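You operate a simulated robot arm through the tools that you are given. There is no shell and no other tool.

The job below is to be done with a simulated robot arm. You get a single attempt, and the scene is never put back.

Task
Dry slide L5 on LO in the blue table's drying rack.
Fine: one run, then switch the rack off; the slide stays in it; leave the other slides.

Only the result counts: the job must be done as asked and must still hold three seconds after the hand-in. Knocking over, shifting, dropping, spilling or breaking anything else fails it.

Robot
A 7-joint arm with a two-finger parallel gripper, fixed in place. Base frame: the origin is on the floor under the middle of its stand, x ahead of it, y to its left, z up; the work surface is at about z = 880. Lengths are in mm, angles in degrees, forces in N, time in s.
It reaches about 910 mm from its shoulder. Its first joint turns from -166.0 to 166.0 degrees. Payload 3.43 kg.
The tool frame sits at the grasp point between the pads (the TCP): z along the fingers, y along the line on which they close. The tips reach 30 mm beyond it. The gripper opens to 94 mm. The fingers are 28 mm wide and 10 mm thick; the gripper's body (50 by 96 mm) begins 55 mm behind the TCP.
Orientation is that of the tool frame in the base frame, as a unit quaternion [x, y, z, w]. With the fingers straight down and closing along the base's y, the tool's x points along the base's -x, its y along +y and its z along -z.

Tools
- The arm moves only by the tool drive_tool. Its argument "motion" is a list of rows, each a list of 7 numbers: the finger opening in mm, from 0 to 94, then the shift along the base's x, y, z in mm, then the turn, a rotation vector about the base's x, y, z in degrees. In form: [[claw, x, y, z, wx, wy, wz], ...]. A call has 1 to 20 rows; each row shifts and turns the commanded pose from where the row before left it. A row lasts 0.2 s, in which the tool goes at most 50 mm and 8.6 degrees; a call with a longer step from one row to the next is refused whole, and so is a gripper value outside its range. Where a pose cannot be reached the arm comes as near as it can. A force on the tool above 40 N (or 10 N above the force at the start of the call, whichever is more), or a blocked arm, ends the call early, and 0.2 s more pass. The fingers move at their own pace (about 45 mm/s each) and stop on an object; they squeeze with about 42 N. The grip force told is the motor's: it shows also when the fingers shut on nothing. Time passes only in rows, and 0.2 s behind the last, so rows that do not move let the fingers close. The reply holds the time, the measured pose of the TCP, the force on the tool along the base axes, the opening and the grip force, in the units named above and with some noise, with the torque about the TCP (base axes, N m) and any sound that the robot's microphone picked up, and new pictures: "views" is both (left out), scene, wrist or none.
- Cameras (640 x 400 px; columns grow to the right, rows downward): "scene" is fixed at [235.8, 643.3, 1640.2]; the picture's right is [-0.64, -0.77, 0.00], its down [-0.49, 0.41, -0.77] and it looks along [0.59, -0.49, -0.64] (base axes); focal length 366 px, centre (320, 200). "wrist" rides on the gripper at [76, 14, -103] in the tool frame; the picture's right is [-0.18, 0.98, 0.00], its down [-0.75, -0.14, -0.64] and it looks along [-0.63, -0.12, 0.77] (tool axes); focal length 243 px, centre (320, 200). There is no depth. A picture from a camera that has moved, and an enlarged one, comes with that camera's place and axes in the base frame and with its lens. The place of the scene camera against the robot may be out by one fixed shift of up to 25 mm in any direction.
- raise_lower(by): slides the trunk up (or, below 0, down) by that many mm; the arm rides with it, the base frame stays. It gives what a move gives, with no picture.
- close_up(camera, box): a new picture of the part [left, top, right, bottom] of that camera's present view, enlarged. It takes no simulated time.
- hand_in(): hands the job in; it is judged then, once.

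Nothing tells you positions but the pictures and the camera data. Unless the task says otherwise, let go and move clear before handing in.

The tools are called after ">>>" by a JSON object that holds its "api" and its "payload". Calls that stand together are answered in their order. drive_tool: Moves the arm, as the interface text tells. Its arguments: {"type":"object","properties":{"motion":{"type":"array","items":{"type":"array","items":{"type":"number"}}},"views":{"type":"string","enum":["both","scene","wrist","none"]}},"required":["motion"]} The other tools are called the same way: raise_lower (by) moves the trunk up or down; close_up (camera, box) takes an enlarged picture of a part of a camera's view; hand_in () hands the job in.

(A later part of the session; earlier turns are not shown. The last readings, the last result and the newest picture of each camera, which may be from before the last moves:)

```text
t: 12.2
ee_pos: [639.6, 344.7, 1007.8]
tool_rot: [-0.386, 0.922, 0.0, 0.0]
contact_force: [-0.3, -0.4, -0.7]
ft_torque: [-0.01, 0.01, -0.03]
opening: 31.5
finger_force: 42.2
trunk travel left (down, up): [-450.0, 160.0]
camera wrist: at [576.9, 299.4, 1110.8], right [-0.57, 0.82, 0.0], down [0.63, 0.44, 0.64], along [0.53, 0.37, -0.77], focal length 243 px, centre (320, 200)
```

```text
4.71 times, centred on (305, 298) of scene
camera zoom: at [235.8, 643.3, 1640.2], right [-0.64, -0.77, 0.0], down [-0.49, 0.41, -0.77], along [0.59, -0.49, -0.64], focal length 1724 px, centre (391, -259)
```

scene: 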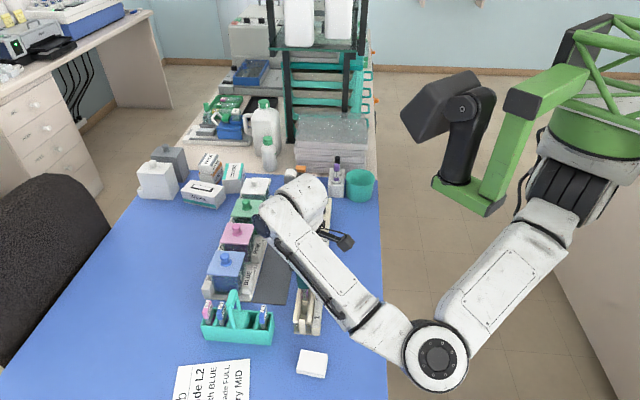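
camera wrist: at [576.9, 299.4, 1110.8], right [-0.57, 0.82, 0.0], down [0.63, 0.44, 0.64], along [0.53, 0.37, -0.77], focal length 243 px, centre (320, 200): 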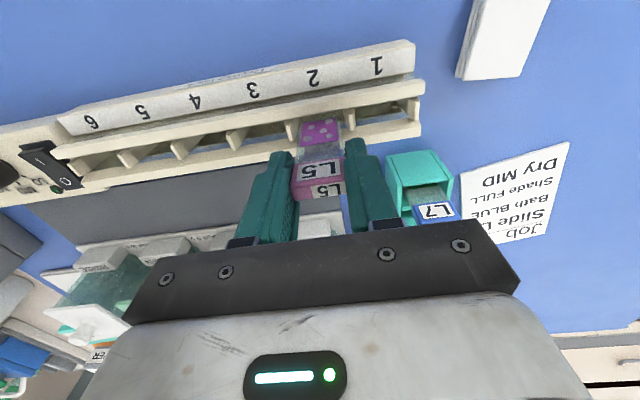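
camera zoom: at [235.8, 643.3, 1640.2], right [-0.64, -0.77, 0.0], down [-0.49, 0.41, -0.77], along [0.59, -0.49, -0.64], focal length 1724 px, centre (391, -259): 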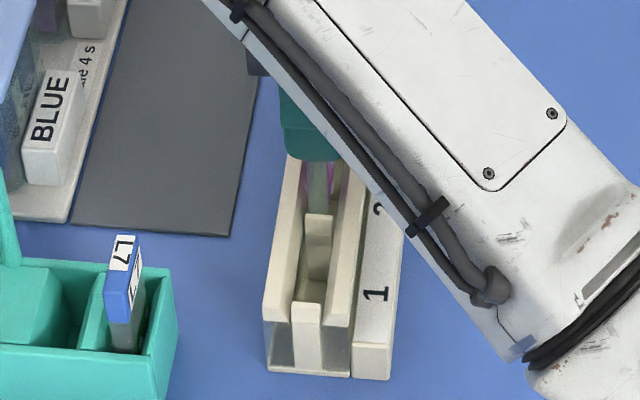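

>>> {"api": "close_up", "payload": {"camera": "scene", "box": [298, 280, 318, 305]}}

>>> {"api": "close_up", "payload": {"camera": "wrist", "box": [295, 105, 345, 130]}}

```text
16.00 times, centred on (308, 292) of scene
camera zoom: at [235.8, 643.3, 1640.2], right [-0.64, -0.77, 0.0], down [-0.49, 0.41, -0.77], along [0.59, -0.49, -0.64], focal length 5863 px, centre (512, -1280)
```

zoom: 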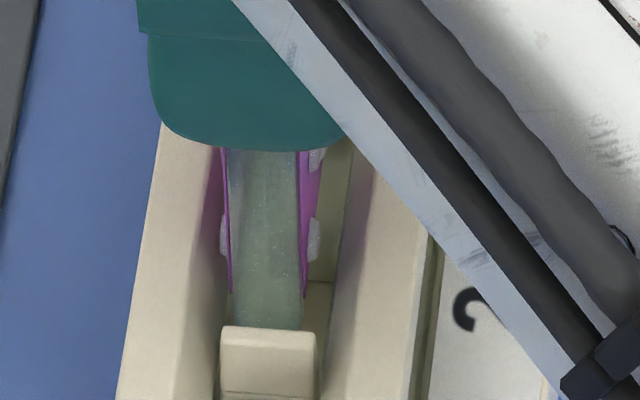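

```text
12.80 times, centred on (320, 118) of wrist
camera zoom: at [576.9, 299.4, 1110.8], right [-0.57, 0.82, 0.0], down [0.63, 0.44, 0.64], along [0.53, 0.37, -0.77], focal length 3106 px, centre (320, 1256)
```

zoom: 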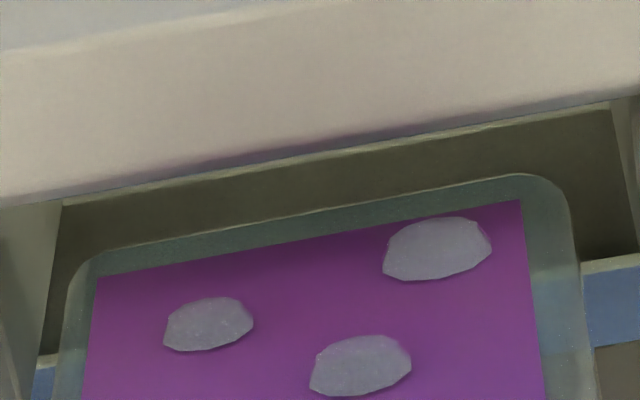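

The slide is 10 mm thick against a 16 mm gap, and both views show it centred to within about 1–2 mm. I'll lower it gently between the rails while watching the force.

>>> {"api": "drive_tool", "payload": {"motion": [[24, 0, 0, -4, 0, 0, 0], [24, 0, 0, -4, 0, 0, 0], [24, 0, 0, -4, 0, 0, 0], [24, 0, 0, -4, 0, 0, 0], [24, 0, 0, -4, 0, 0, 0]], "views": "both"}}

```text
t: 13.4
ee_pos: [640.7, 343.9, 987.5]
tool_rot: [-0.385, 0.923, 0.0, 0.0]
contact_force: [-4.8, -4.4, 0.5]
ft_torque: [-0.36, 0.29, -0.09]
opening: 31.5
finger_force: 42.1
trunk travel left (down, up): [-450.0, 160.0]
camera wrist: at [577.6, 298.9, 1089.8], right [-0.57, 0.82, 0.0], down [0.63, 0.44, 0.64], along [0.53, 0.37, -0.77], focal length 243 px, centre (320, 200)
```

scene: 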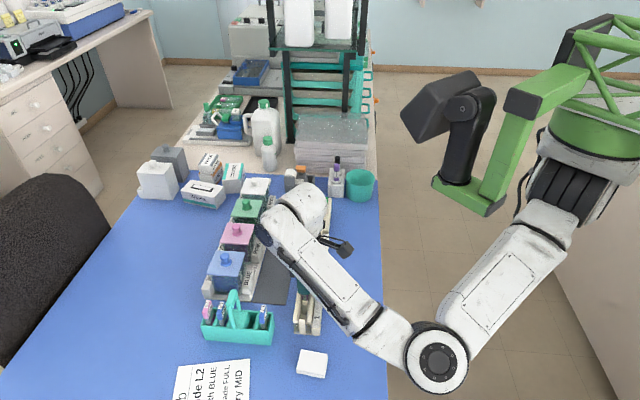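
wrist: 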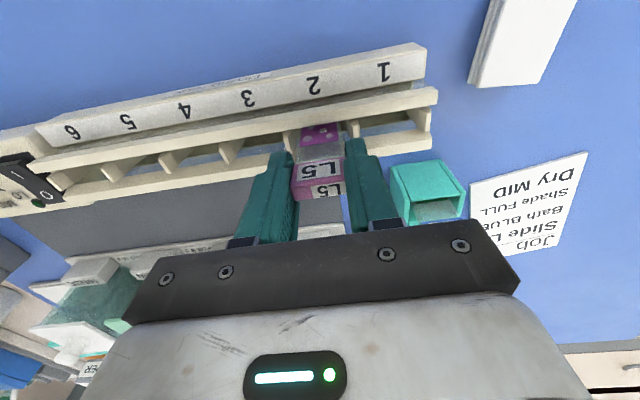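

There's a 6.5 N side force along -n, so the slide is touching the far (+n) rail. I'll shift back toward -n to relieve it.

>>> {"api": "drive_tool", "payload": {"motion": [[24, -1.2, -1.2, 0, 0, 0, 0], [24, -0.7, -0.7, 0, 0, 0, 0]], "views": "wrist"}}

>>> {"api": "close_up", "payload": {"camera": "wrist", "box": [270, 100, 380, 180]}}

>>> {"api": "close_up", "payload": {"camera": "scene", "box": [293, 285, 323, 340]}}

```text
t: 14.0
ee_pos: [638.2, 342.3, 984.8]
tool_rot: [-0.387, 0.922, 0.001, 0.0]
contact_force: [-0.4, 1.5, -0.6]
ft_torque: [0.0, 0.01, 0.0]
opening: 31.2
finger_force: 41.3
trunk travel left (down, up): [-450.0, 160.0]
camera wrist: at [576.0, 297.8, 1088.5], right [-0.57, 0.82, 0.0], down [0.63, 0.44, 0.64], along [0.53, 0.37, -0.77], focal length 243 px, centre (320, 200)
```

wrist: 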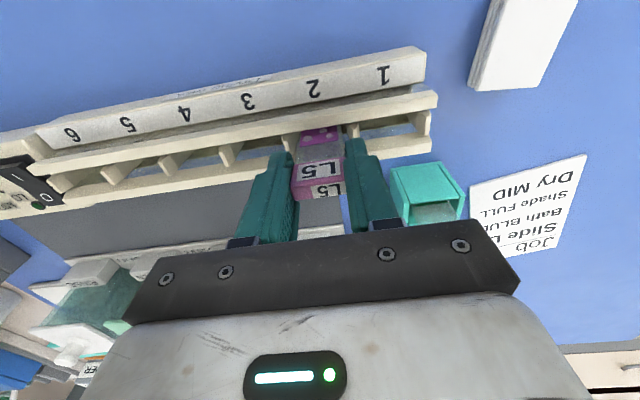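

```text
5.00 times, centred on (325, 140) of wrist
camera zoom: at [576.0, 297.8, 1088.5], right [-0.57, 0.82, 0.0], down [0.63, 0.44, 0.64], along [0.53, 0.37, -0.77], focal length 1213 px, centre (295, 500)
```

zoom: 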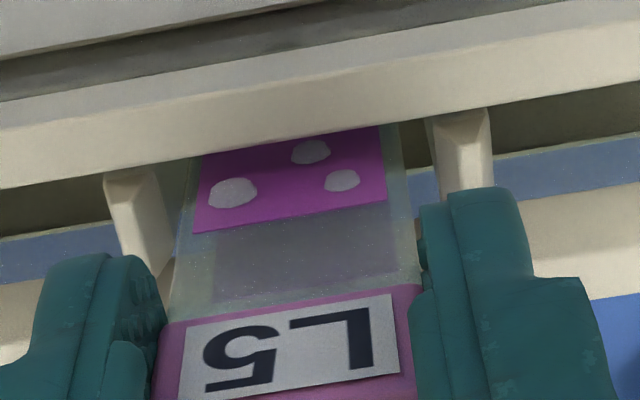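

```text
7.27 times, centred on (308, 312) of scene
camera zoom: at [235.8, 643.3, 1640.2], right [-0.64, -0.77, 0.0], down [-0.49, 0.41, -0.77], along [0.59, -0.49, -0.64], focal length 2665 px, centre (407, -618)
```

zoom: 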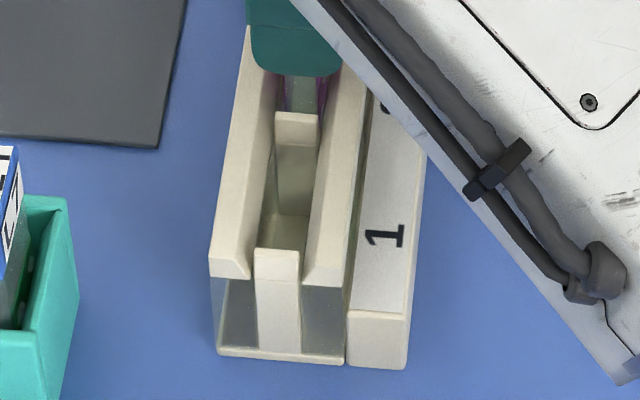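

The side force is gone and the slide is in the gap. I'll keep lowering in small steps.

>>> {"api": "drive_tool", "payload": {"motion": [[24, 0, 0, -3, 0, 0, 0], [24, 0, 0, -3, 0, 0, 0], [24, 0, 0, -2, 0, 0, 0]], "views": "none"}}

```text
t: 14.8
ee_pos: [639.5, 341.9, 978.2]
tool_rot: [-0.386, 0.922, 0.001, 0.0]
contact_force: [-0.3, -0.2, -1.1]
ft_torque: [0.0, 0.02, -0.01]
opening: 31.5
finger_force: 42.3
trunk travel left (down, up): [-450.0, 160.0]
```

>>> {"api": "drive_tool", "payload": {"motion": [[24, 0, 0, -2, 0, 0, 0], [24, 0, 0, -2, 0, 0, 0]], "views": "none"}}

```text
t: 15.4
ee_pos: [639.3, 340.6, 975.1]
tool_rot: [-0.386, 0.923, 0.001, 0.0]
contact_force: [0.6, 0.6, -0.3]
ft_torque: [0.02, -0.03, -0.01]
opening: 31.4
finger_force: 40.9
trunk travel left (down, up): [-450.0, 160.0]
```

>>> {"api": "drive_tool", "payload": {"motion": [[24, 0, 0, -2, 0, 0, 0], [24, 0, 0, -2, 0, 0, 0]], "views": "none"}}

```text
t: 16.0
ee_pos: [639.5, 341.8, 974.3]
tool_rot: [-0.386, 0.922, 0.001, 0.001]
contact_force: [1.0, -1.0, 21.4]
ft_torque: [0.04, -0.13, -0.01]
opening: 31.1
finger_force: 41.7
trunk travel left (down, up): [-450.0, 160.0]
```

The slide is on the bay floor, with about 21 N upward. I'll ease off the downward press and then open the fingers.

>>> {"api": "drive_tool", "payload": {"motion": [[24, 0, 0, 1.5, 0, 0, 0], [24, 0, 0, 0, 0, 0, 0]], "views": "none"}}

```text
t: 16.6
ee_pos: [640.0, 342.5, 973.9]
tool_rot: [-0.386, 0.922, 0.0, 0.001]
contact_force: [2.8, -0.4, 18.6]
ft_torque: [-0.02, -0.26, -0.02]
opening: 31.3
finger_force: 42.0
trunk travel left (down, up): [-450.0, 160.0]
```

>>> {"api": "drive_tool", "payload": {"motion": [[24, 0, 0, 1.5, 0, 0, 0], [24, 0, 0, 0, 0, 0, 0]], "views": "both"}}

>>> {"api": "close_up", "payload": {"camera": "wrist", "box": [270, 100, 380, 210]}}

```text
t: 17.2
ee_pos: [639.1, 343.1, 972.8]
tool_rot: [-0.387, 0.922, 0.0, -0.002]
contact_force: [-0.8, -0.3, -1.2]
ft_torque: [-0.04, 0.0, -0.01]
opening: 31.5
finger_force: 41.5
trunk travel left (down, up): [-450.0, 160.0]
camera wrist: at [576.5, 297.4, 1076.4], right [-0.57, 0.82, 0.0], down [0.63, 0.44, 0.64], along [0.52, 0.37, -0.77], focal length 243 px, centre (320, 200)
```

scene: 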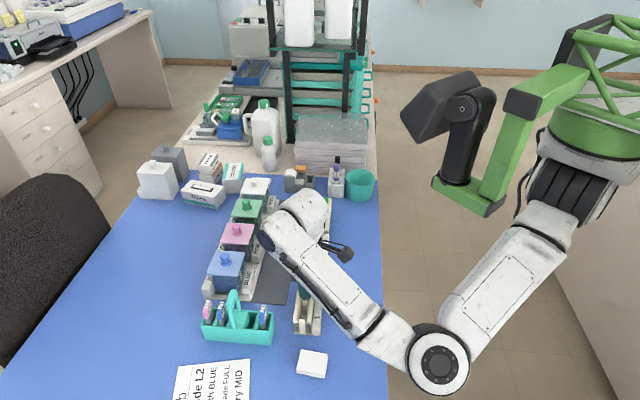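
wrist: 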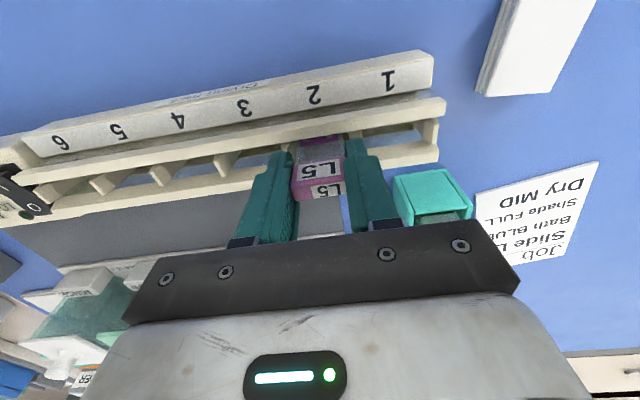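

```text
3.64 times, centred on (325, 155) of wrist
camera zoom: at [576.5, 297.4, 1076.4], right [-0.57, 0.82, 0.0], down [0.63, 0.44, 0.64], along [0.52, 0.37, -0.77], focal length 882 px, centre (302, 364)
```

zoom: 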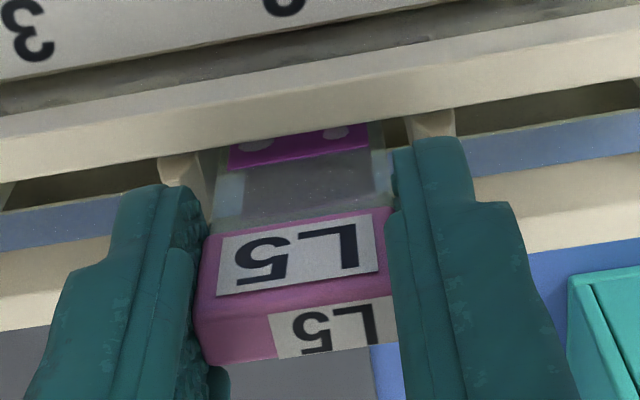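

The force is back to zero, so the slide is seated. I'll open the fingers slowly and watch how it stands.

>>> {"api": "drive_tool", "payload": {"motion": [[33, 0, 0, 0, 0, 0, 0], [36, 0, 0, 0, 0, 0, 0], [42, 0, 0, 0, 0, 0, 0], [52, 0, 0, 0, 0, 0, 0], [60, 0, 0, 0, 0, 0, 0]], "views": "wrist"}}

>>> {"api": "close_up", "payload": {"camera": "wrist", "box": [240, 90, 420, 210]}}

```text
t: 18.4
ee_pos: [639.8, 342.3, 974.5]
tool_rot: [-0.387, 0.922, 0.0, 0.0]
contact_force: [-0.2, -0.2, 0.6]
ft_torque: [-0.02, -0.01, 0.02]
opening: 60.1
finger_force: 0.0
trunk travel left (down, up): [-450.0, 160.0]
camera wrist: at [576.6, 297.4, 1077.4], right [-0.57, 0.82, 0.0], down [0.63, 0.44, 0.64], along [0.53, 0.37, -0.77], focal length 243 px, centre (320, 200)
```

wrist: 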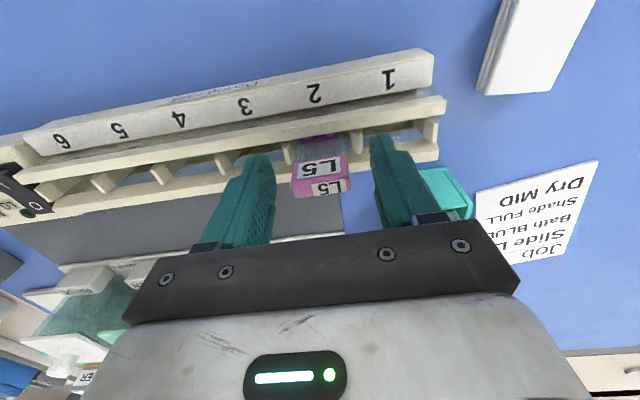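

```text
3.33 times, centred on (330, 150) of wrist
camera zoom: at [576.6, 297.4, 1077.4], right [-0.57, 0.82, 0.0], down [0.63, 0.44, 0.64], along [0.53, 0.37, -0.77], focal length 809 px, centre (287, 367)
```

zoom: 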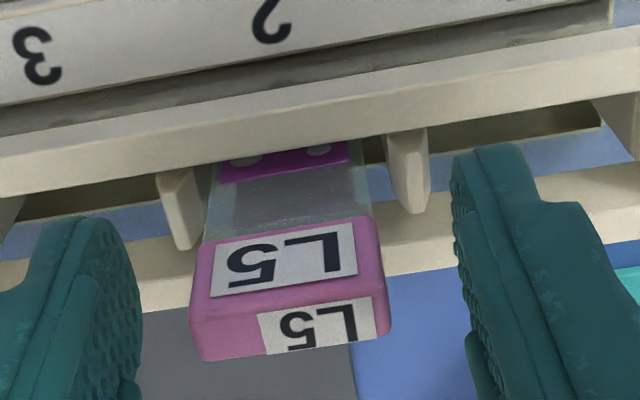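

L5 is standing in bay 2. I'll raise straight up clear of it and look.

>>> {"api": "drive_tool", "payload": {"motion": [[60, 0, 0, 15, 0, 0, 0], [60, 0, 0, 25, 0, 0, 0], [60, 0, 0, 35, 0, 0, 0], [60, 0, 0, 35, 0, 0, 0], [60, 0, 0, 0, 0, 0, 0]], "views": "both"}}

>>> {"api": "close_up", "payload": {"camera": "wrist", "box": [240, 40, 420, 160]}}

>>> {"api": "close_up", "payload": {"camera": "wrist", "box": [0, 80, 140, 190]}}

>>> {"api": "close_up", "payload": {"camera": "scene", "box": [280, 250, 340, 345]}}

```text
t: 19.6
ee_pos: [639.1, 341.6, 1084.5]
tool_rot: [-0.387, 0.922, 0.0, 0.0]
contact_force: [-0.3, 0.4, 1.0]
ft_torque: [-0.02, 0.01, 0.01]
opening: 60.1
finger_force: 0.0
trunk travel left (down, up): [-450.0, 160.0]
camera wrist: at [577.0, 297.4, 1186.6], right [-0.57, 0.82, 0.0], down [0.63, 0.44, 0.64], along [0.53, 0.37, -0.77], focal length 243 px, centre (320, 200)
```

scene: 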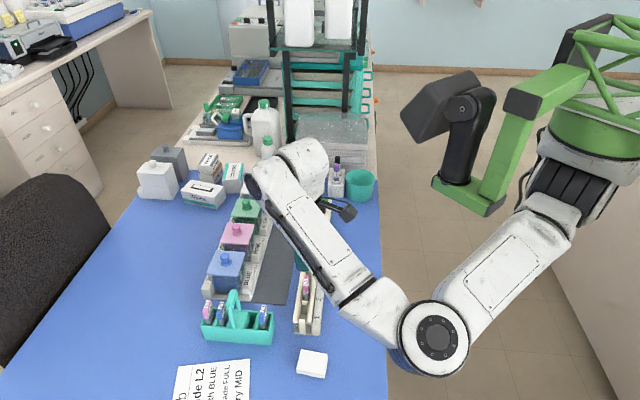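
wrist: 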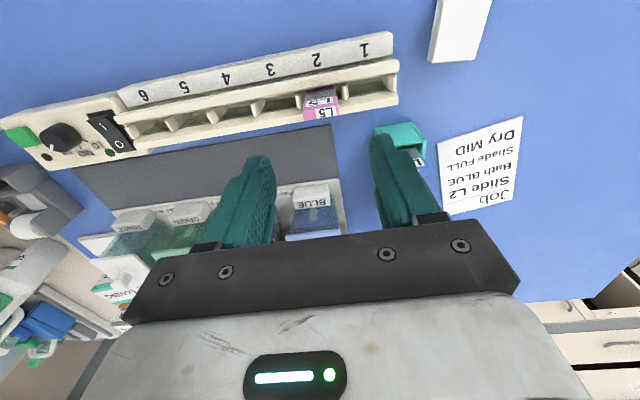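

```text
3.33 times, centred on (330, 100) of wrist
camera zoom: at [577.0, 297.4, 1186.6], right [-0.57, 0.82, 0.0], down [0.63, 0.44, 0.64], along [0.53, 0.37, -0.77], focal length 809 px, centre (287, 533)
```

zoom: 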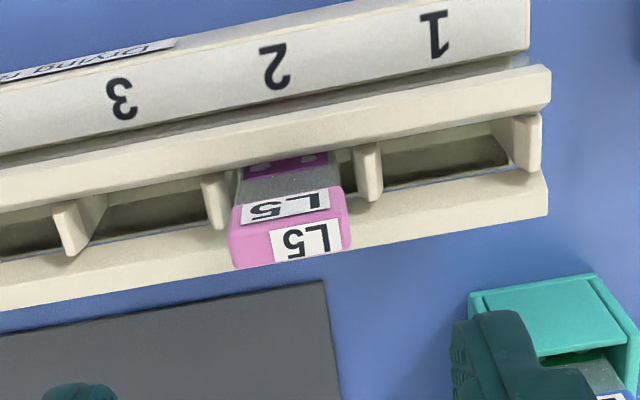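

```text
3.64 times, centred on (70, 135) of wrist
camera zoom: at [577.0, 297.4, 1186.6], right [-0.57, 0.82, 0.0], down [0.63, 0.44, 0.64], along [0.53, 0.37, -0.77], focal length 882 px, centre (1229, 436)
```

zoom: 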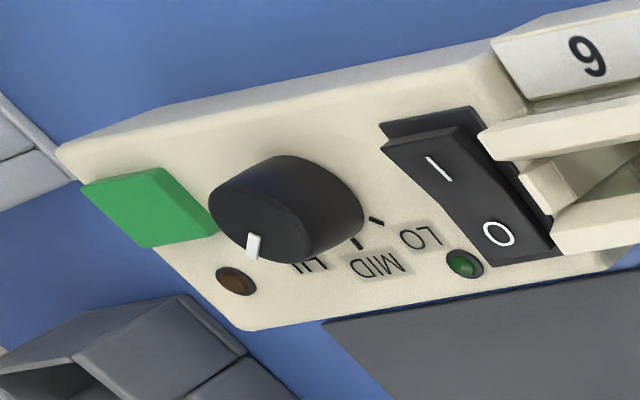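

```text
4.21 times, centred on (310, 298) of scene
camera zoom: at [235.8, 643.3, 1640.2], right [-0.64, -0.77, 0.0], down [-0.49, 0.41, -0.77], along [0.59, -0.49, -0.64], focal length 1543 px, centre (362, -210)
```

zoom: 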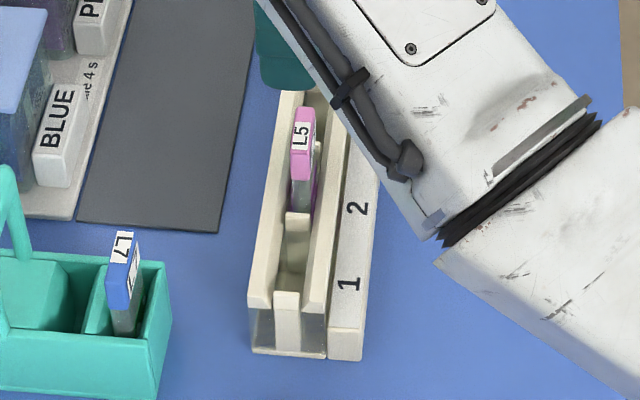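

L5 stands upright in bay 2. Next comes the knob. I'll move toward the panel while turning the tool back, so I can see it from a new angle.

>>> {"api": "drive_tool", "payload": {"motion": [[60, 20, -24, 0, 0, 0, -8.3], [60, 20, -24, 0, 0, 0, -8.3], [60, 20, -24, 0, 0, 0, -8.3], [60, 20, -24, 0, 0, 0, -8.3], [60, 20, -24, 0, 0, 0, -8.3], [60, 20, -24, 0, 0, 0, -8.3], [60, 0, 0, 0, 0, 0, 0]], "views": "both"}}

>>> {"api": "close_up", "payload": {"camera": "wrist", "box": [220, 100, 360, 220]}}

```text
t: 21.2
ee_pos: [757.2, 195.9, 1083.6]
tool_rot: [0.038, 0.999, 0.0, 0.0]
contact_force: [0.4, -0.7, 0.0]
ft_torque: [0.0, 0.02, -0.01]
opening: 60.0
finger_force: 0.1
trunk travel left (down, up): [-450.0, 160.0]
camera wrist: at [684.3, 215.9, 1186.2], right [0.26, 0.97, 0.0], down [0.74, -0.2, 0.64], along [0.62, -0.17, -0.77], focal length 243 px, centre (320, 200)
```

scene: 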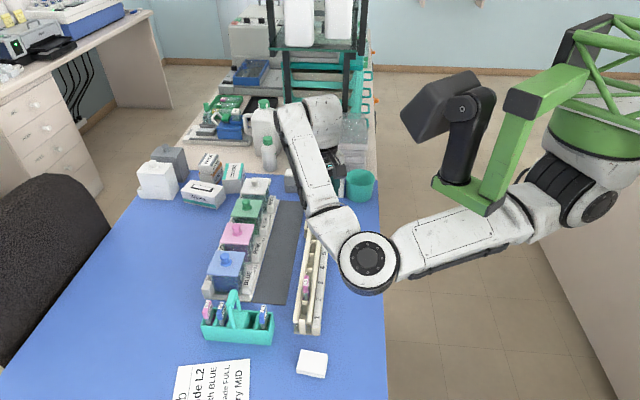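
wrist: 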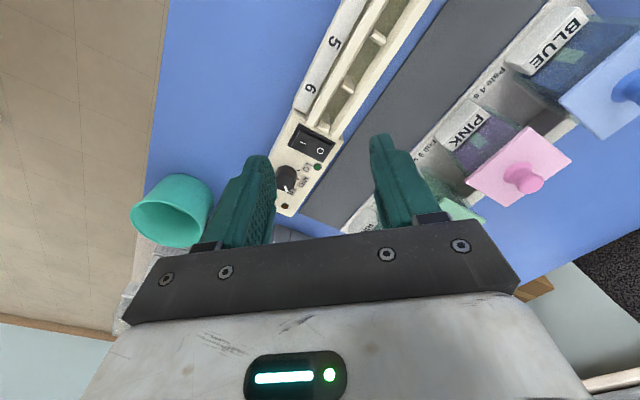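

```text
3.33 times, centred on (290, 160) of wrist
camera zoom: at [684.3, 215.9, 1186.2], right [0.26, 0.97, 0.0], down [0.74, -0.2, 0.64], along [0.62, -0.17, -0.77], focal length 809 px, centre (420, 333)
```

zoom: 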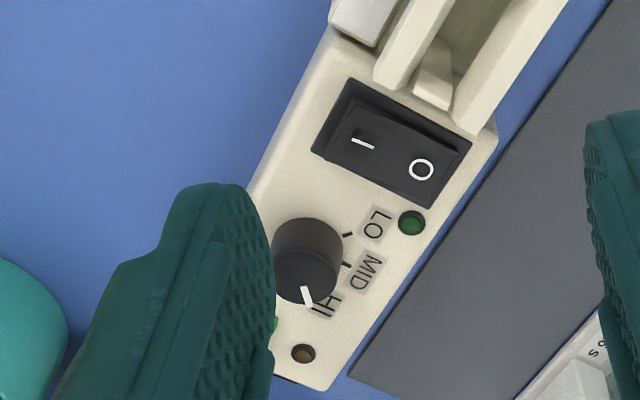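

The left finger hides part of the panel, so I'll shift sideways for a full view and a second triangulation baseline.

>>> {"api": "drive_tool", "payload": {"motion": [[60, 0, -35, 0, 0, 0, 0], [60, 0, -35, 0, 0, 0, 0], [60, 0, 0, 0, 0, 0, 0]], "views": "wrist"}}

>>> {"api": "close_up", "payload": {"camera": "wrist", "box": [270, 90, 410, 230]}}

>>> {"api": "close_up", "payload": {"camera": "wrist", "box": [310, 150, 390, 220]}}

```text
t: 22.0
ee_pos: [760.8, 127.2, 1085.4]
tool_rot: [0.037, 0.999, 0.0, 0.0]
contact_force: [0.2, -0.5, 0.1]
ft_torque: [-0.01, -0.01, 0.02]
opening: 60.4
finger_force: 0.1
trunk travel left (down, up): [-450.0, 160.0]
camera wrist: at [686.2, 146.8, 1187.8], right [0.26, 0.97, 0.0], down [0.74, -0.2, 0.64], along [0.62, -0.16, -0.77], focal length 243 px, centre (320, 200)
```

wrist: 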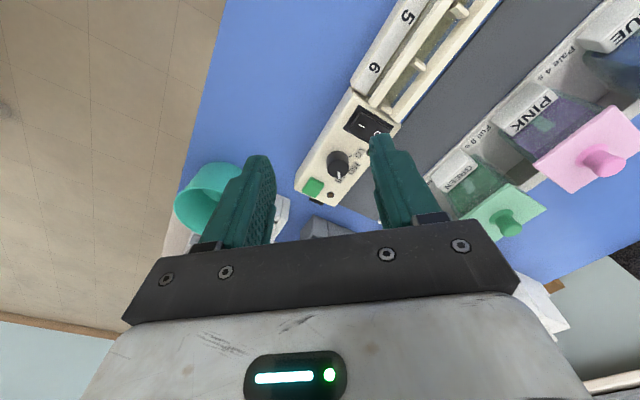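

```text
2.86 times, centred on (340, 160) of wrist
camera zoom: at [686.2, 146.8, 1187.8], right [0.26, 0.97, 0.0], down [0.74, -0.2, 0.64], along [0.62, -0.16, -0.77], focal length 693 px, centre (263, 314)
```

zoom: 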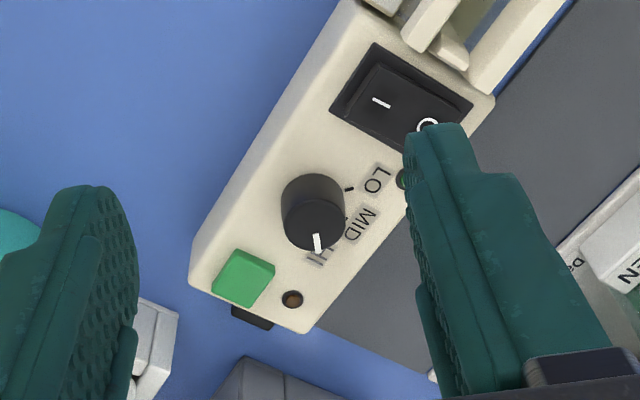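

```text
5.71 times, centred on (350, 185) of wrist
camera zoom: at [686.2, 146.8, 1187.8], right [0.26, 0.97, 0.0], down [0.74, -0.2, 0.64], along [0.62, -0.16, -0.77], focal length 1386 px, centre (149, 286)
```

zoom: 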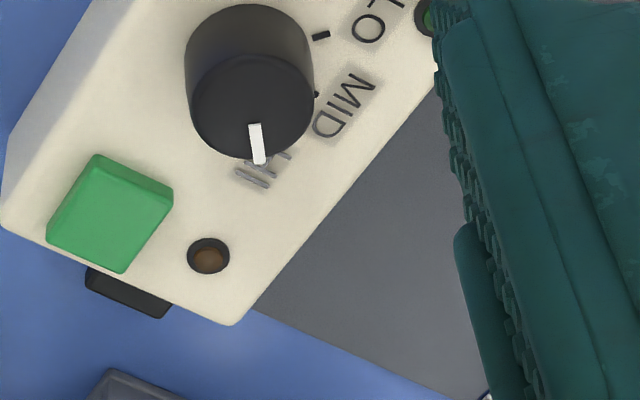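

The knob's top centre triangulates to (849, 127, 932), with the panel surface at z of about 908. The pointer is at about -4°, MID at 42° and LO at about 92–95°, so it needs roughly +98° counter-clockwise. There's clear space all around it, so I'll hover above with the fingers at about 36°.

>>> {"api": "drive_tool", "payload": {"motion": [[60, 14.7, 0, -8, 0, 0, -8.3], [60, 14.7, 0, -8, 0, 0, -8.3], [60, 14.7, 0, -8, 0, 0, -8.3], [60, 14.7, 0, -8, 0, 0, -8.3], [60, 14.7, 0, -8, 0, 0, -8.3], [60, 14.7, 0, -8, 0, 0, -8.3], [60, 0, 0, 0, 0, 0, 0]], "views": "both"}}

>>> {"api": "close_up", "payload": {"camera": "wrist", "box": [240, 60, 400, 220]}}

>>> {"api": "close_up", "payload": {"camera": "scene", "box": [280, 170, 380, 250]}}

```text
t: 23.6
ee_pos: [846.2, 127.6, 1034.1]
tool_rot: [0.456, 0.89, 0.0, 0.0]
contact_force: [0.3, -0.4, 0.3]
ft_torque: [0.0, 0.02, 0.03]
opening: 60.1
finger_force: 0.1
trunk travel left (down, up): [-450.0, 160.0]
camera wrist: at [815.1, 197.6, 1137.3], right [0.9, 0.43, 0.0], down [0.33, -0.69, 0.64], along [0.27, -0.58, -0.77], focal length 243 px, centre (320, 200)
```

scene: 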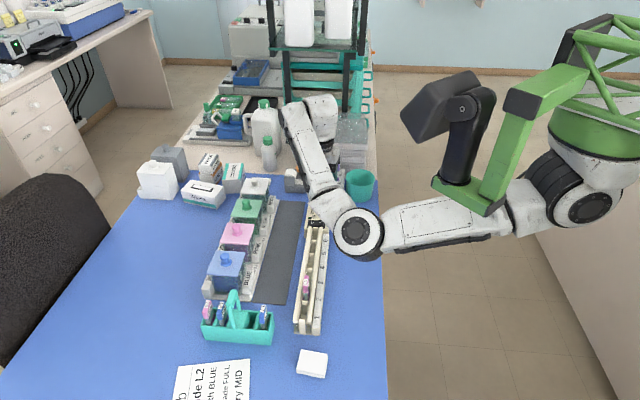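
wrist: 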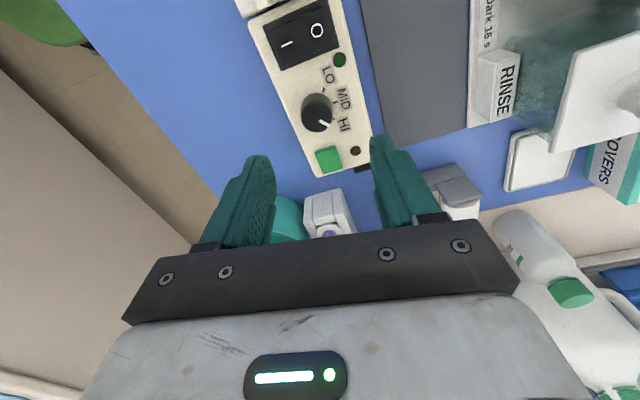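

```text
2.50 times, centred on (320, 140) of wrist
camera zoom: at [815.1, 197.6, 1137.3], right [0.9, 0.43, 0.0], down [0.33, -0.69, 0.64], along [0.27, -0.58, -0.77], focal length 606 px, centre (320, 350)
```

zoom: 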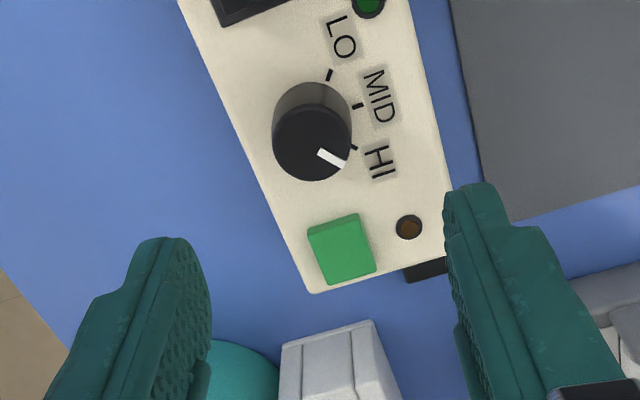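

```text
5.00 times, centred on (330, 210) of scene
camera zoom: at [235.8, 643.3, 1640.2], right [-0.64, -0.77, 0.0], down [-0.49, 0.41, -0.77], along [0.59, -0.49, -0.64], focal length 1832 px, centre (270, 150)
```

zoom: 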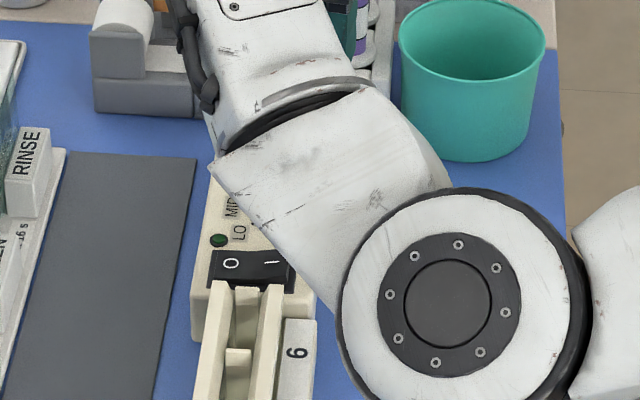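

The hover is good and the pointer is confirmed at HI. I'll shift slightly, drop to just above the knob and check centring against the fingers.

>>> {"api": "drive_tool", "payload": {"motion": [[60, -1.5, -1.5, -18, 0, 0, 0], [60, 0, 0, -20, 0, 0, 0], [50, 0, 0, -20, 0, 0, 0], [50, 0, 0, 0, 0, 0, 0]], "views": "wrist"}}

>>> {"api": "close_up", "payload": {"camera": "wrist", "box": [240, 100, 400, 220]}}

```text
t: 24.6
ee_pos: [844.1, 127.7, 976.4]
tool_rot: [0.455, 0.891, 0.0, 0.0]
contact_force: [0.0, 0.6, -0.3]
ft_torque: [0.02, 0.03, -0.02]
opening: 49.9
finger_force: 0.1
trunk travel left (down, up): [-450.0, 160.0]
camera wrist: at [812.3, 197.5, 1078.2], right [0.9, 0.43, 0.0], down [0.33, -0.69, 0.64], along [0.27, -0.58, -0.77], focal length 243 px, centre (320, 200)
```

wrist: 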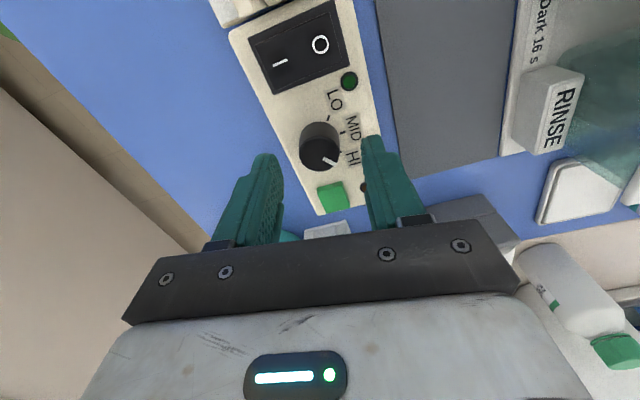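

```text
3.33 times, centred on (320, 160) of wrist
camera zoom: at [812.3, 197.5, 1078.2], right [0.9, 0.43, 0.0], down [0.33, -0.69, 0.64], along [0.27, -0.58, -0.77], focal length 809 px, centre (320, 333)
```

zoom: 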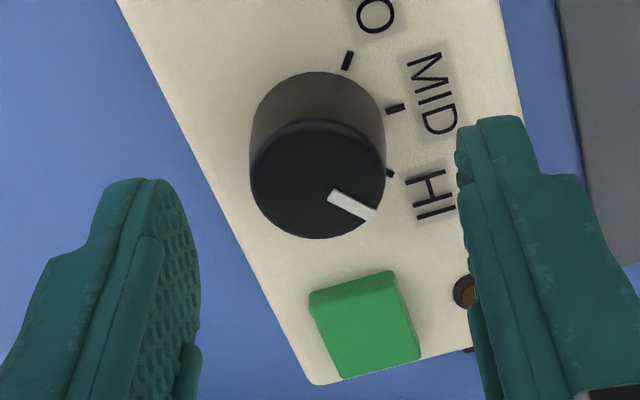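

The knob is centred along the closing axis to within about 0.5 mm, and I'll correct about 2 mm in the other direction. Then I'll go down around it and look once more before closing.

>>> {"api": "drive_tool", "payload": {"motion": [[50, 0.8, -2.0, -9, 0, 0, 0], [50, 0, 0, -9, 0, 0, 0], [50, 0, 0, -9, 0, 0, 0], [50, 0, 0, 0, 0, 0, 0]], "views": "wrist"}}

>>> {"api": "close_up", "payload": {"camera": "wrist", "box": [240, 110, 400, 230]}}

```text
t: 25.6
ee_pos: [845.9, 124.1, 949.0]
tool_rot: [0.456, 0.89, 0.001, 0.001]
contact_force: [-1.0, 0.2, 10.5]
ft_torque: [-0.11, 0.31, 0.12]
opening: 50.3
finger_force: 0.3
trunk travel left (down, up): [-450.0, 160.0]
camera wrist: at [813.6, 194.9, 1052.3], right [0.9, 0.43, 0.0], down [0.33, -0.69, 0.64], along [0.28, -0.58, -0.77], focal length 243 px, centre (320, 200)
```

wrist: 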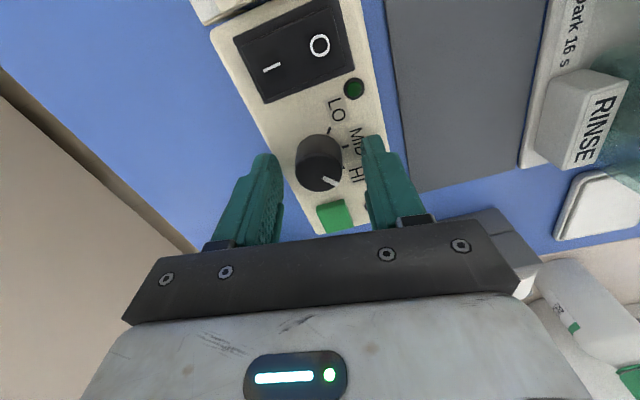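

```text
3.33 times, centred on (320, 170) of wrist
camera zoom: at [813.6, 194.9, 1052.3], right [0.9, 0.43, 0.0], down [0.33, -0.69, 0.64], along [0.28, -0.58, -0.77], focal length 809 px, centre (320, 300)
```

zoom: 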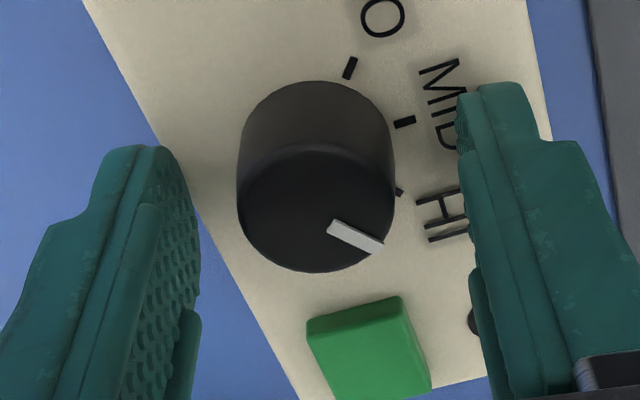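

There's 10 N upward, so a fingertip is touching the panel. That puts the panel surface at z of about 919 and the knob top at about 942, with the knob centre at about (843.5, 129.3). I'll go up 5 mm and re-centre.

>>> {"api": "drive_tool", "payload": {"motion": [[50, 0, 0, 5, 0, 0, 0], [50, -1.3, 2.4, 1, 0, 0, 0], [50, -1.3, 2.4, 0, 0, 0, 0], [50, 0, 0, 0, 0, 0, 0]], "views": "wrist"}}

>>> {"api": "close_up", "payload": {"camera": "wrist", "box": [240, 110, 400, 230]}}

```text
t: 26.6
ee_pos: [844.5, 130.8, 956.1]
tool_rot: [0.456, 0.89, 0.0, 0.0]
contact_force: [-0.3, 0.9, 0.1]
ft_torque: [-0.01, 0.02, -0.03]
opening: 50.2
finger_force: 0.0
trunk travel left (down, up): [-450.0, 160.0]
camera wrist: at [812.2, 199.8, 1058.8], right [0.9, 0.43, 0.0], down [0.33, -0.69, 0.64], along [0.27, -0.58, -0.77], focal length 243 px, centre (320, 200)
```

wrist: 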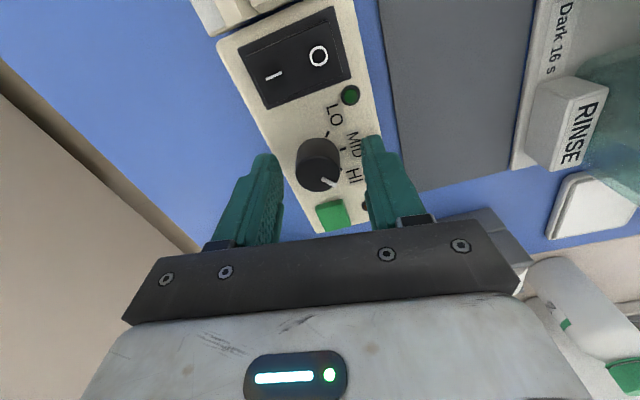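

```text
3.33 times, centred on (320, 170) of wrist
camera zoom: at [812.2, 199.8, 1058.8], right [0.9, 0.43, 0.0], down [0.33, -0.69, 0.64], along [0.27, -0.58, -0.77], focal length 809 px, centre (320, 300)
```

zoom: 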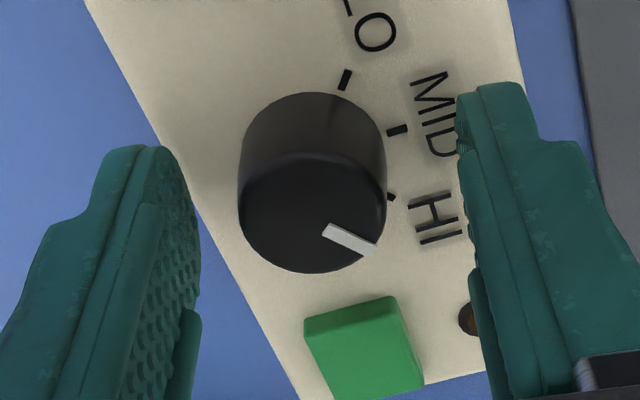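

Nearly centred. I'll nudge 1 mm along the closing axis and close gradually, watching the side forces.

>>> {"api": "drive_tool", "payload": {"motion": [[44, -0.8, -0.6, 0, 0, 0, 0], [36, 0, 0, 0, 0, 0, 0], [31, 0, 0, 0, 0, 0, 0], [29, 0, 0, 0, 0, 0, 0]], "views": "wrist"}}

>>> {"api": "close_up", "payload": {"camera": "wrist", "box": [240, 110, 400, 230]}}

```text
t: 27.6
ee_pos: [843.0, 129.5, 956.0]
tool_rot: [0.455, 0.89, 0.0, 0.0]
contact_force: [0.4, 0.2, 0.2]
ft_torque: [-0.03, -0.04, -0.02]
opening: 28.9
finger_force: 0.1
trunk travel left (down, up): [-450.0, 160.0]
camera wrist: at [811.0, 199.2, 1059.2], right [0.9, 0.43, 0.0], down [0.33, -0.69, 0.64], along [0.27, -0.58, -0.77], focal length 243 px, centre (320, 200)
```

wrist: 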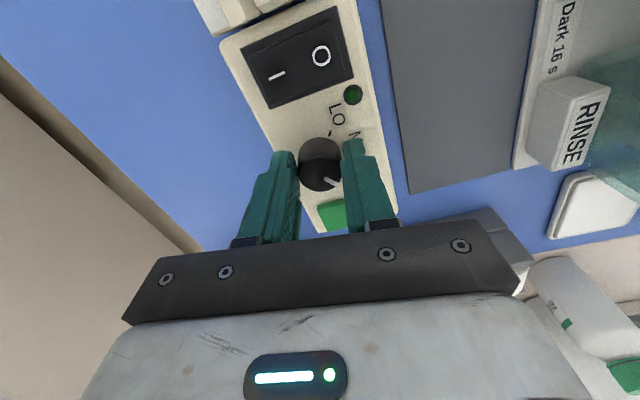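

```text
3.33 times, centred on (320, 170) of wrist
camera zoom: at [811.0, 199.2, 1059.2], right [0.9, 0.43, 0.0], down [0.33, -0.69, 0.64], along [0.27, -0.58, -0.77], focal length 809 px, centre (320, 300)
```

zoom: 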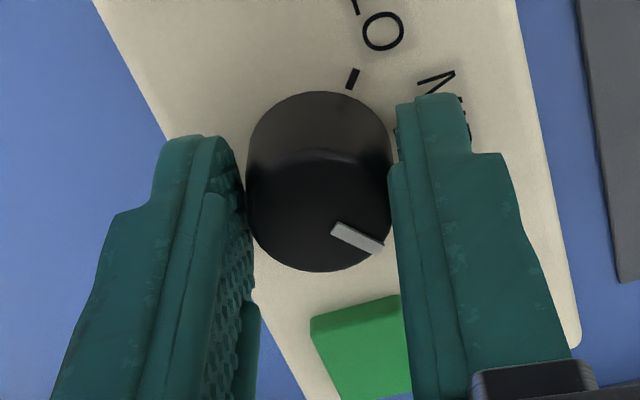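

>>> {"api": "drive_tool", "payload": {"motion": [[27, 0, 0, 0, 0, 0, 0], [25, 0, 0, 0, 0, 0, 0], [22, 0, 0, 0, 0, 0, 0]], "views": "none"}}

```text
t: 28.4
ee_pos: [844.2, 129.2, 957.1]
tool_rot: [0.455, 0.891, 0.0, 0.0]
contact_force: [-3.5, -2.4, -0.7]
ft_torque: [-0.1, 0.14, 0.0]
opening: 27.0
finger_force: 44.4
trunk travel left (down, up): [-450.0, 160.0]
```

The knob is gripped at a 27 mm opening, with a small 4 N side force. I'll relieve that first and then begin turning counter-clockwise.

>>> {"api": "drive_tool", "payload": {"motion": [[22, -1.1, -0.8, 0, 0, 0, 0], [22, 0, 0, 0, 0, 0, 0]], "views": "none"}}

```text
t: 29.0
ee_pos: [842.1, 129.3, 957.0]
tool_rot: [0.454, 0.891, 0.0, 0.0]
contact_force: [2.5, 6.9, -6.1]
ft_torque: [-0.06, -0.34, 0.01]
opening: 26.9
finger_force: 44.6
trunk travel left (down, up): [-450.0, 160.0]
```

>>> {"api": "drive_tool", "payload": {"motion": [[22, 0.6, 0.5, 0, 0, 0, 0], [22, 0, 0, 0, 0, 0, 0]], "views": "none"}}

```text
t: 29.6
ee_pos: [843.5, 129.9, 957.1]
tool_rot: [0.454, 0.891, 0.0, 0.001]
contact_force: [2.2, 6.9, -12.3]
ft_torque: [-0.09, -0.4, -0.04]
opening: 26.8
finger_force: 44.9
trunk travel left (down, up): [-450.0, 160.0]
```

>>> {"api": "drive_tool", "payload": {"motion": [[22, 0.3, 0.9, -1.2, 0, 0, 0], [22, 0, 0, 0, 0, 0, 0]], "views": "wrist"}}

>>> {"api": "close_up", "payload": {"camera": "wrist", "box": [240, 110, 400, 230]}}

```text
t: 30.2
ee_pos: [842.3, 128.7, 958.0]
tool_rot: [0.456, 0.89, 0.001, 0.0]
contact_force: [5.2, 3.4, 1.9]
ft_torque: [1.13, 0.6, 0.04]
opening: 27.0
finger_force: 45.2
trunk travel left (down, up): [-450.0, 160.0]
camera wrist: at [810.6, 198.9, 1059.2], right [0.9, 0.43, 0.0], down [0.33, -0.69, 0.64], along [0.28, -0.58, -0.77], focal length 243 px, centre (320, 200)
```

wrist: 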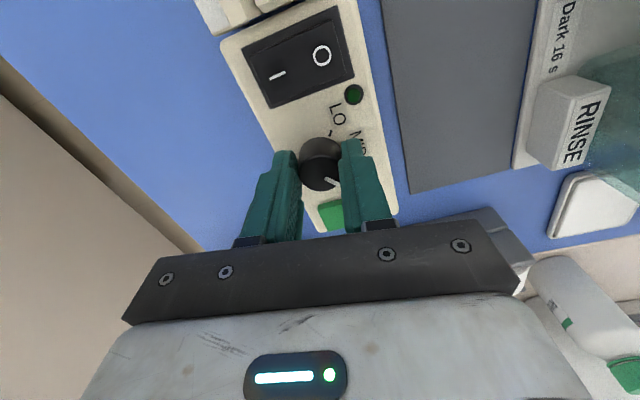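

```text
3.33 times, centred on (320, 170) of wrist
camera zoom: at [810.6, 198.9, 1059.2], right [0.9, 0.43, 0.0], down [0.33, -0.69, 0.64], along [0.28, -0.58, -0.77], focal length 809 px, centre (320, 300)
```

zoom: 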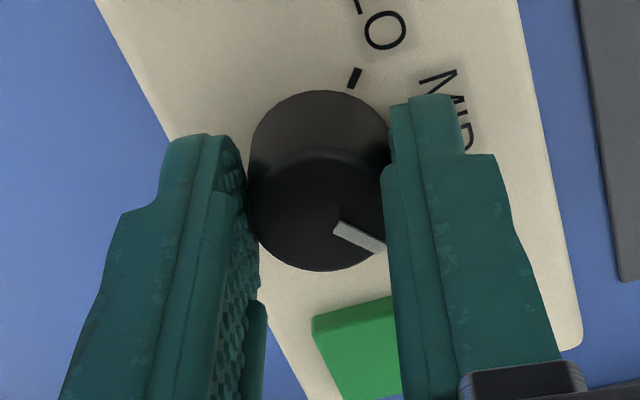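

The forces are small and the grip is solid, so I'll start with the first 25° of counter-clockwise turn.

>>> {"api": "drive_tool", "payload": {"motion": [[22, 0, 0, 0, 0, 0, 6.25], [22, 0, 0, 0, 0, 0, 6.25], [22, 0, 0, 0, 0, 0, 6.25], [22, 0, 0, 0, 0, 0, 6.25]], "views": "wrist"}}

>>> {"api": "close_up", "payload": {"camera": "wrist", "box": [240, 100, 400, 230]}}

```text
t: 31.2
ee_pos: [842.1, 127.6, 957.4]
tool_rot: [0.251, 0.968, -0.001, 0.0]
contact_force: [-7.2, -3.2, 7.1]
ft_torque: [-0.78, -0.75, -0.02]
opening: 26.8
finger_force: 45.2
trunk travel left (down, up): [-450.0, 160.0]
camera wrist: at [783.6, 177.9, 1059.2], right [0.64, 0.77, 0.0], down [0.59, -0.49, 0.64], along [0.49, -0.41, -0.77], focal length 243 px, centre (320, 200)
```

wrist: 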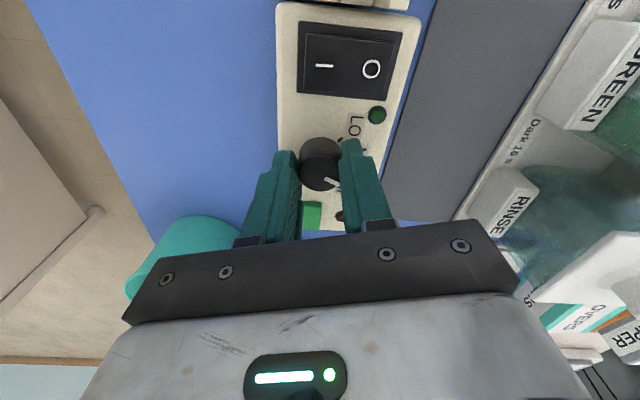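

```text
3.08 times, centred on (320, 165) of wrist
camera zoom: at [783.6, 177.9, 1059.2], right [0.64, 0.77, 0.0], down [0.59, -0.49, 0.64], along [0.49, -0.41, -0.77], focal length 746 px, centre (320, 308)
```

zoom: 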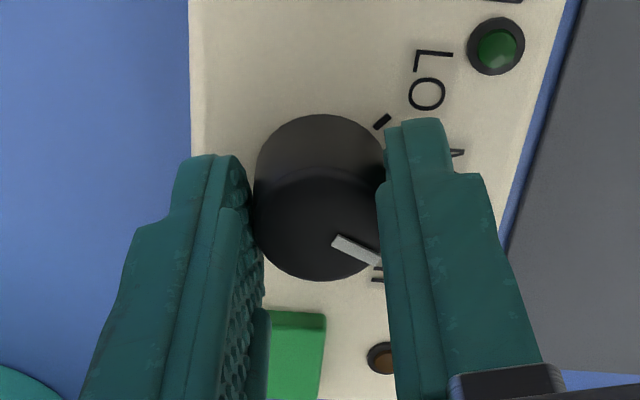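

The knob is turning with the gripper. I'll trim the side force and continue.

>>> {"api": "drive_tool", "payload": {"motion": [[22, -0.6, -0.3, 0.5, 0, 0, 5], [22, 0, 0, 0, 0, 0, 6.25], [22, 0, 0, 0, 0, 0, 6.25], [22, 0, 0, 0, 0, 0, 6.25]], "views": "none"}}

```text
t: 32.2
ee_pos: [841.8, 126.7, 956.9]
tool_rot: [0.047, 0.999, 0.0, 0.0]
contact_force: [-13.2, -13.2, 10.3]
ft_torque: [-0.56, -0.62, -0.02]
opening: 26.9
finger_force: 45.0
trunk travel left (down, up): [-450.0, 160.0]
```

The side force has grown to about 19 N, so I'll relieve it before going further.

>>> {"api": "drive_tool", "payload": {"motion": [[22, -0.8, -1.0, 0.5, 0, 0, 0], [22, -0.6, -0.6, 0.3, 0, 0, 0], [22, 0, 0, 0, 0, 0, 0]], "views": "wrist"}}

>>> {"api": "close_up", "payload": {"camera": "wrist", "box": [240, 100, 400, 230]}}

>>> {"api": "close_up", "payload": {"camera": "scene", "box": [270, 180, 350, 345]}}

```text
t: 33.0
ee_pos: [842.3, 128.2, 956.6]
tool_rot: [0.048, 0.999, 0.001, 0.0]
contact_force: [1.6, -8.7, 7.4]
ft_torque: [-0.08, 0.89, -0.04]
opening: 27.3
finger_force: 44.7
trunk travel left (down, up): [-450.0, 160.0]
camera wrist: at [768.4, 148.5, 1059.2], right [0.28, 0.96, 0.0], down [0.74, -0.21, 0.64], along [0.62, -0.18, -0.77], focal length 243 px, centre (320, 200)
```

wrist: 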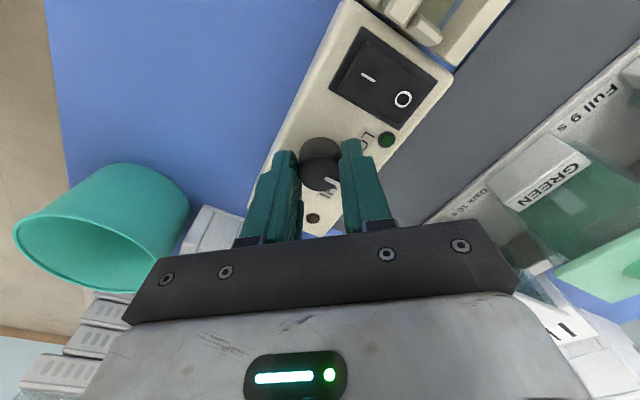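

```text
3.08 times, centred on (320, 165) of wrist
camera zoom: at [768.4, 148.5, 1059.2], right [0.28, 0.96, 0.0], down [0.74, -0.21, 0.64], along [0.62, -0.18, -0.77], focal length 746 px, centre (320, 308)
```

zoom: 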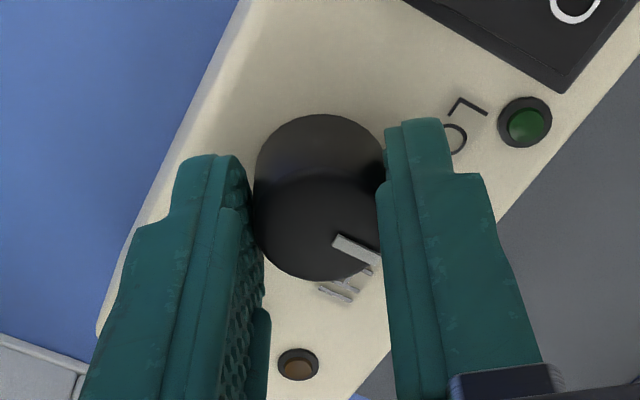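

```text
2.42 times, centred on (310, 262) of scene
camera zoom: at [235.8, 643.3, 1640.2], right [-0.64, -0.77, 0.0], down [-0.49, 0.41, -0.77], along [0.59, -0.49, -0.64], focal length 888 px, centre (344, 48)
```

zoom: 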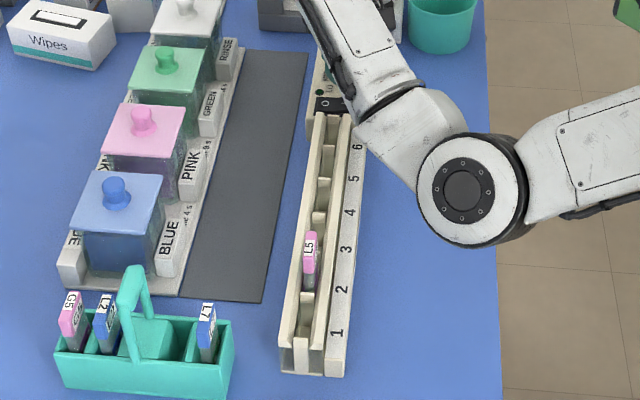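

About half way round, at roughly MID. I'll keep turning with small trims.

>>> {"api": "drive_tool", "payload": {"motion": [[22, 0, -0.8, 0.6, 0, 0, 4], [22, 0, 0, 0, 0, 0, 6], [22, 0, 0, 0, 0, 0, 6], [22, 0, 0, 0, 0, 0, 0]], "views": "none"}}

```text
t: 34.0
ee_pos: [841.6, 127.9, 956.5]
tool_rot: [-0.093, 0.996, 0.0, 0.0]
contact_force: [8.7, -3.8, -5.0]
ft_torque: [-0.01, -0.85, -0.03]
opening: 26.9
finger_force: 45.6
trunk travel left (down, up): [-450.0, 160.0]
```

>>> {"api": "drive_tool", "payload": {"motion": [[22, 0.8, -0.3, -0.4, 0, 0, 4], [22, 0, 0, 0, 0, 0, 6], [22, 0, 0, 0, 0, 0, 6], [22, 0, 0, 0, 0, 0, 0]], "views": "wrist"}}

>>> {"api": "close_up", "payload": {"camera": "wrist", "box": [240, 100, 400, 230]}}

```text
t: 35.0
ee_pos: [842.9, 126.4, 956.9]
tool_rot: [-0.23, 0.973, 0.001, -0.001]
contact_force: [11.2, 0.1, -7.8]
ft_torque: [-0.02, -0.16, 0.0]
opening: 27.0
finger_force: 45.2
trunk travel left (down, up): [-450.0, 160.0]
camera wrist: at [768.9, 104.7, 1059.3], right [-0.28, 0.96, 0.0], down [0.74, 0.21, 0.64], along [0.62, 0.18, -0.77], focal length 243 px, centre (320, 200)
```

wrist: 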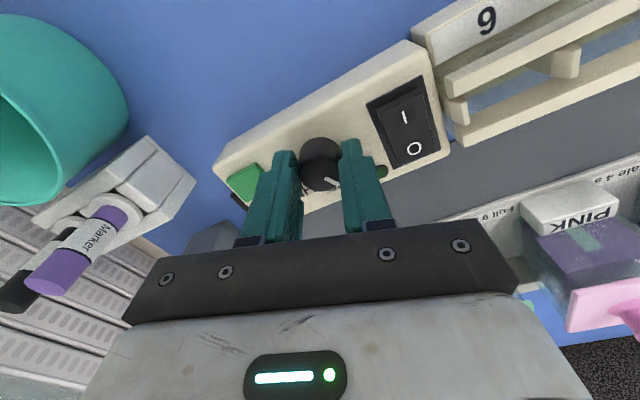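

```text
3.08 times, centred on (320, 165) of wrist
camera zoom: at [768.9, 104.7, 1059.3], right [-0.28, 0.96, 0.0], down [0.74, 0.21, 0.64], along [0.62, 0.18, -0.77], focal length 746 px, centre (320, 308)
```

zoom: 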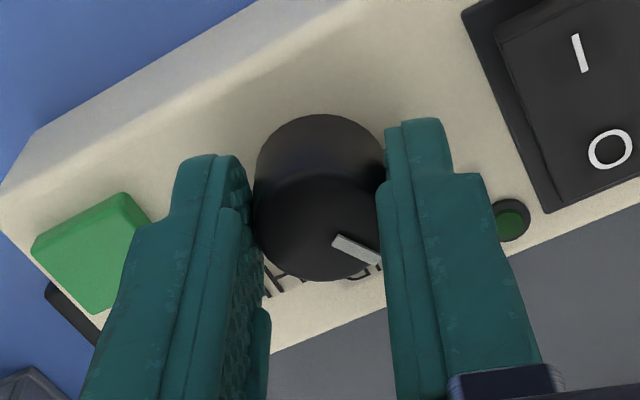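

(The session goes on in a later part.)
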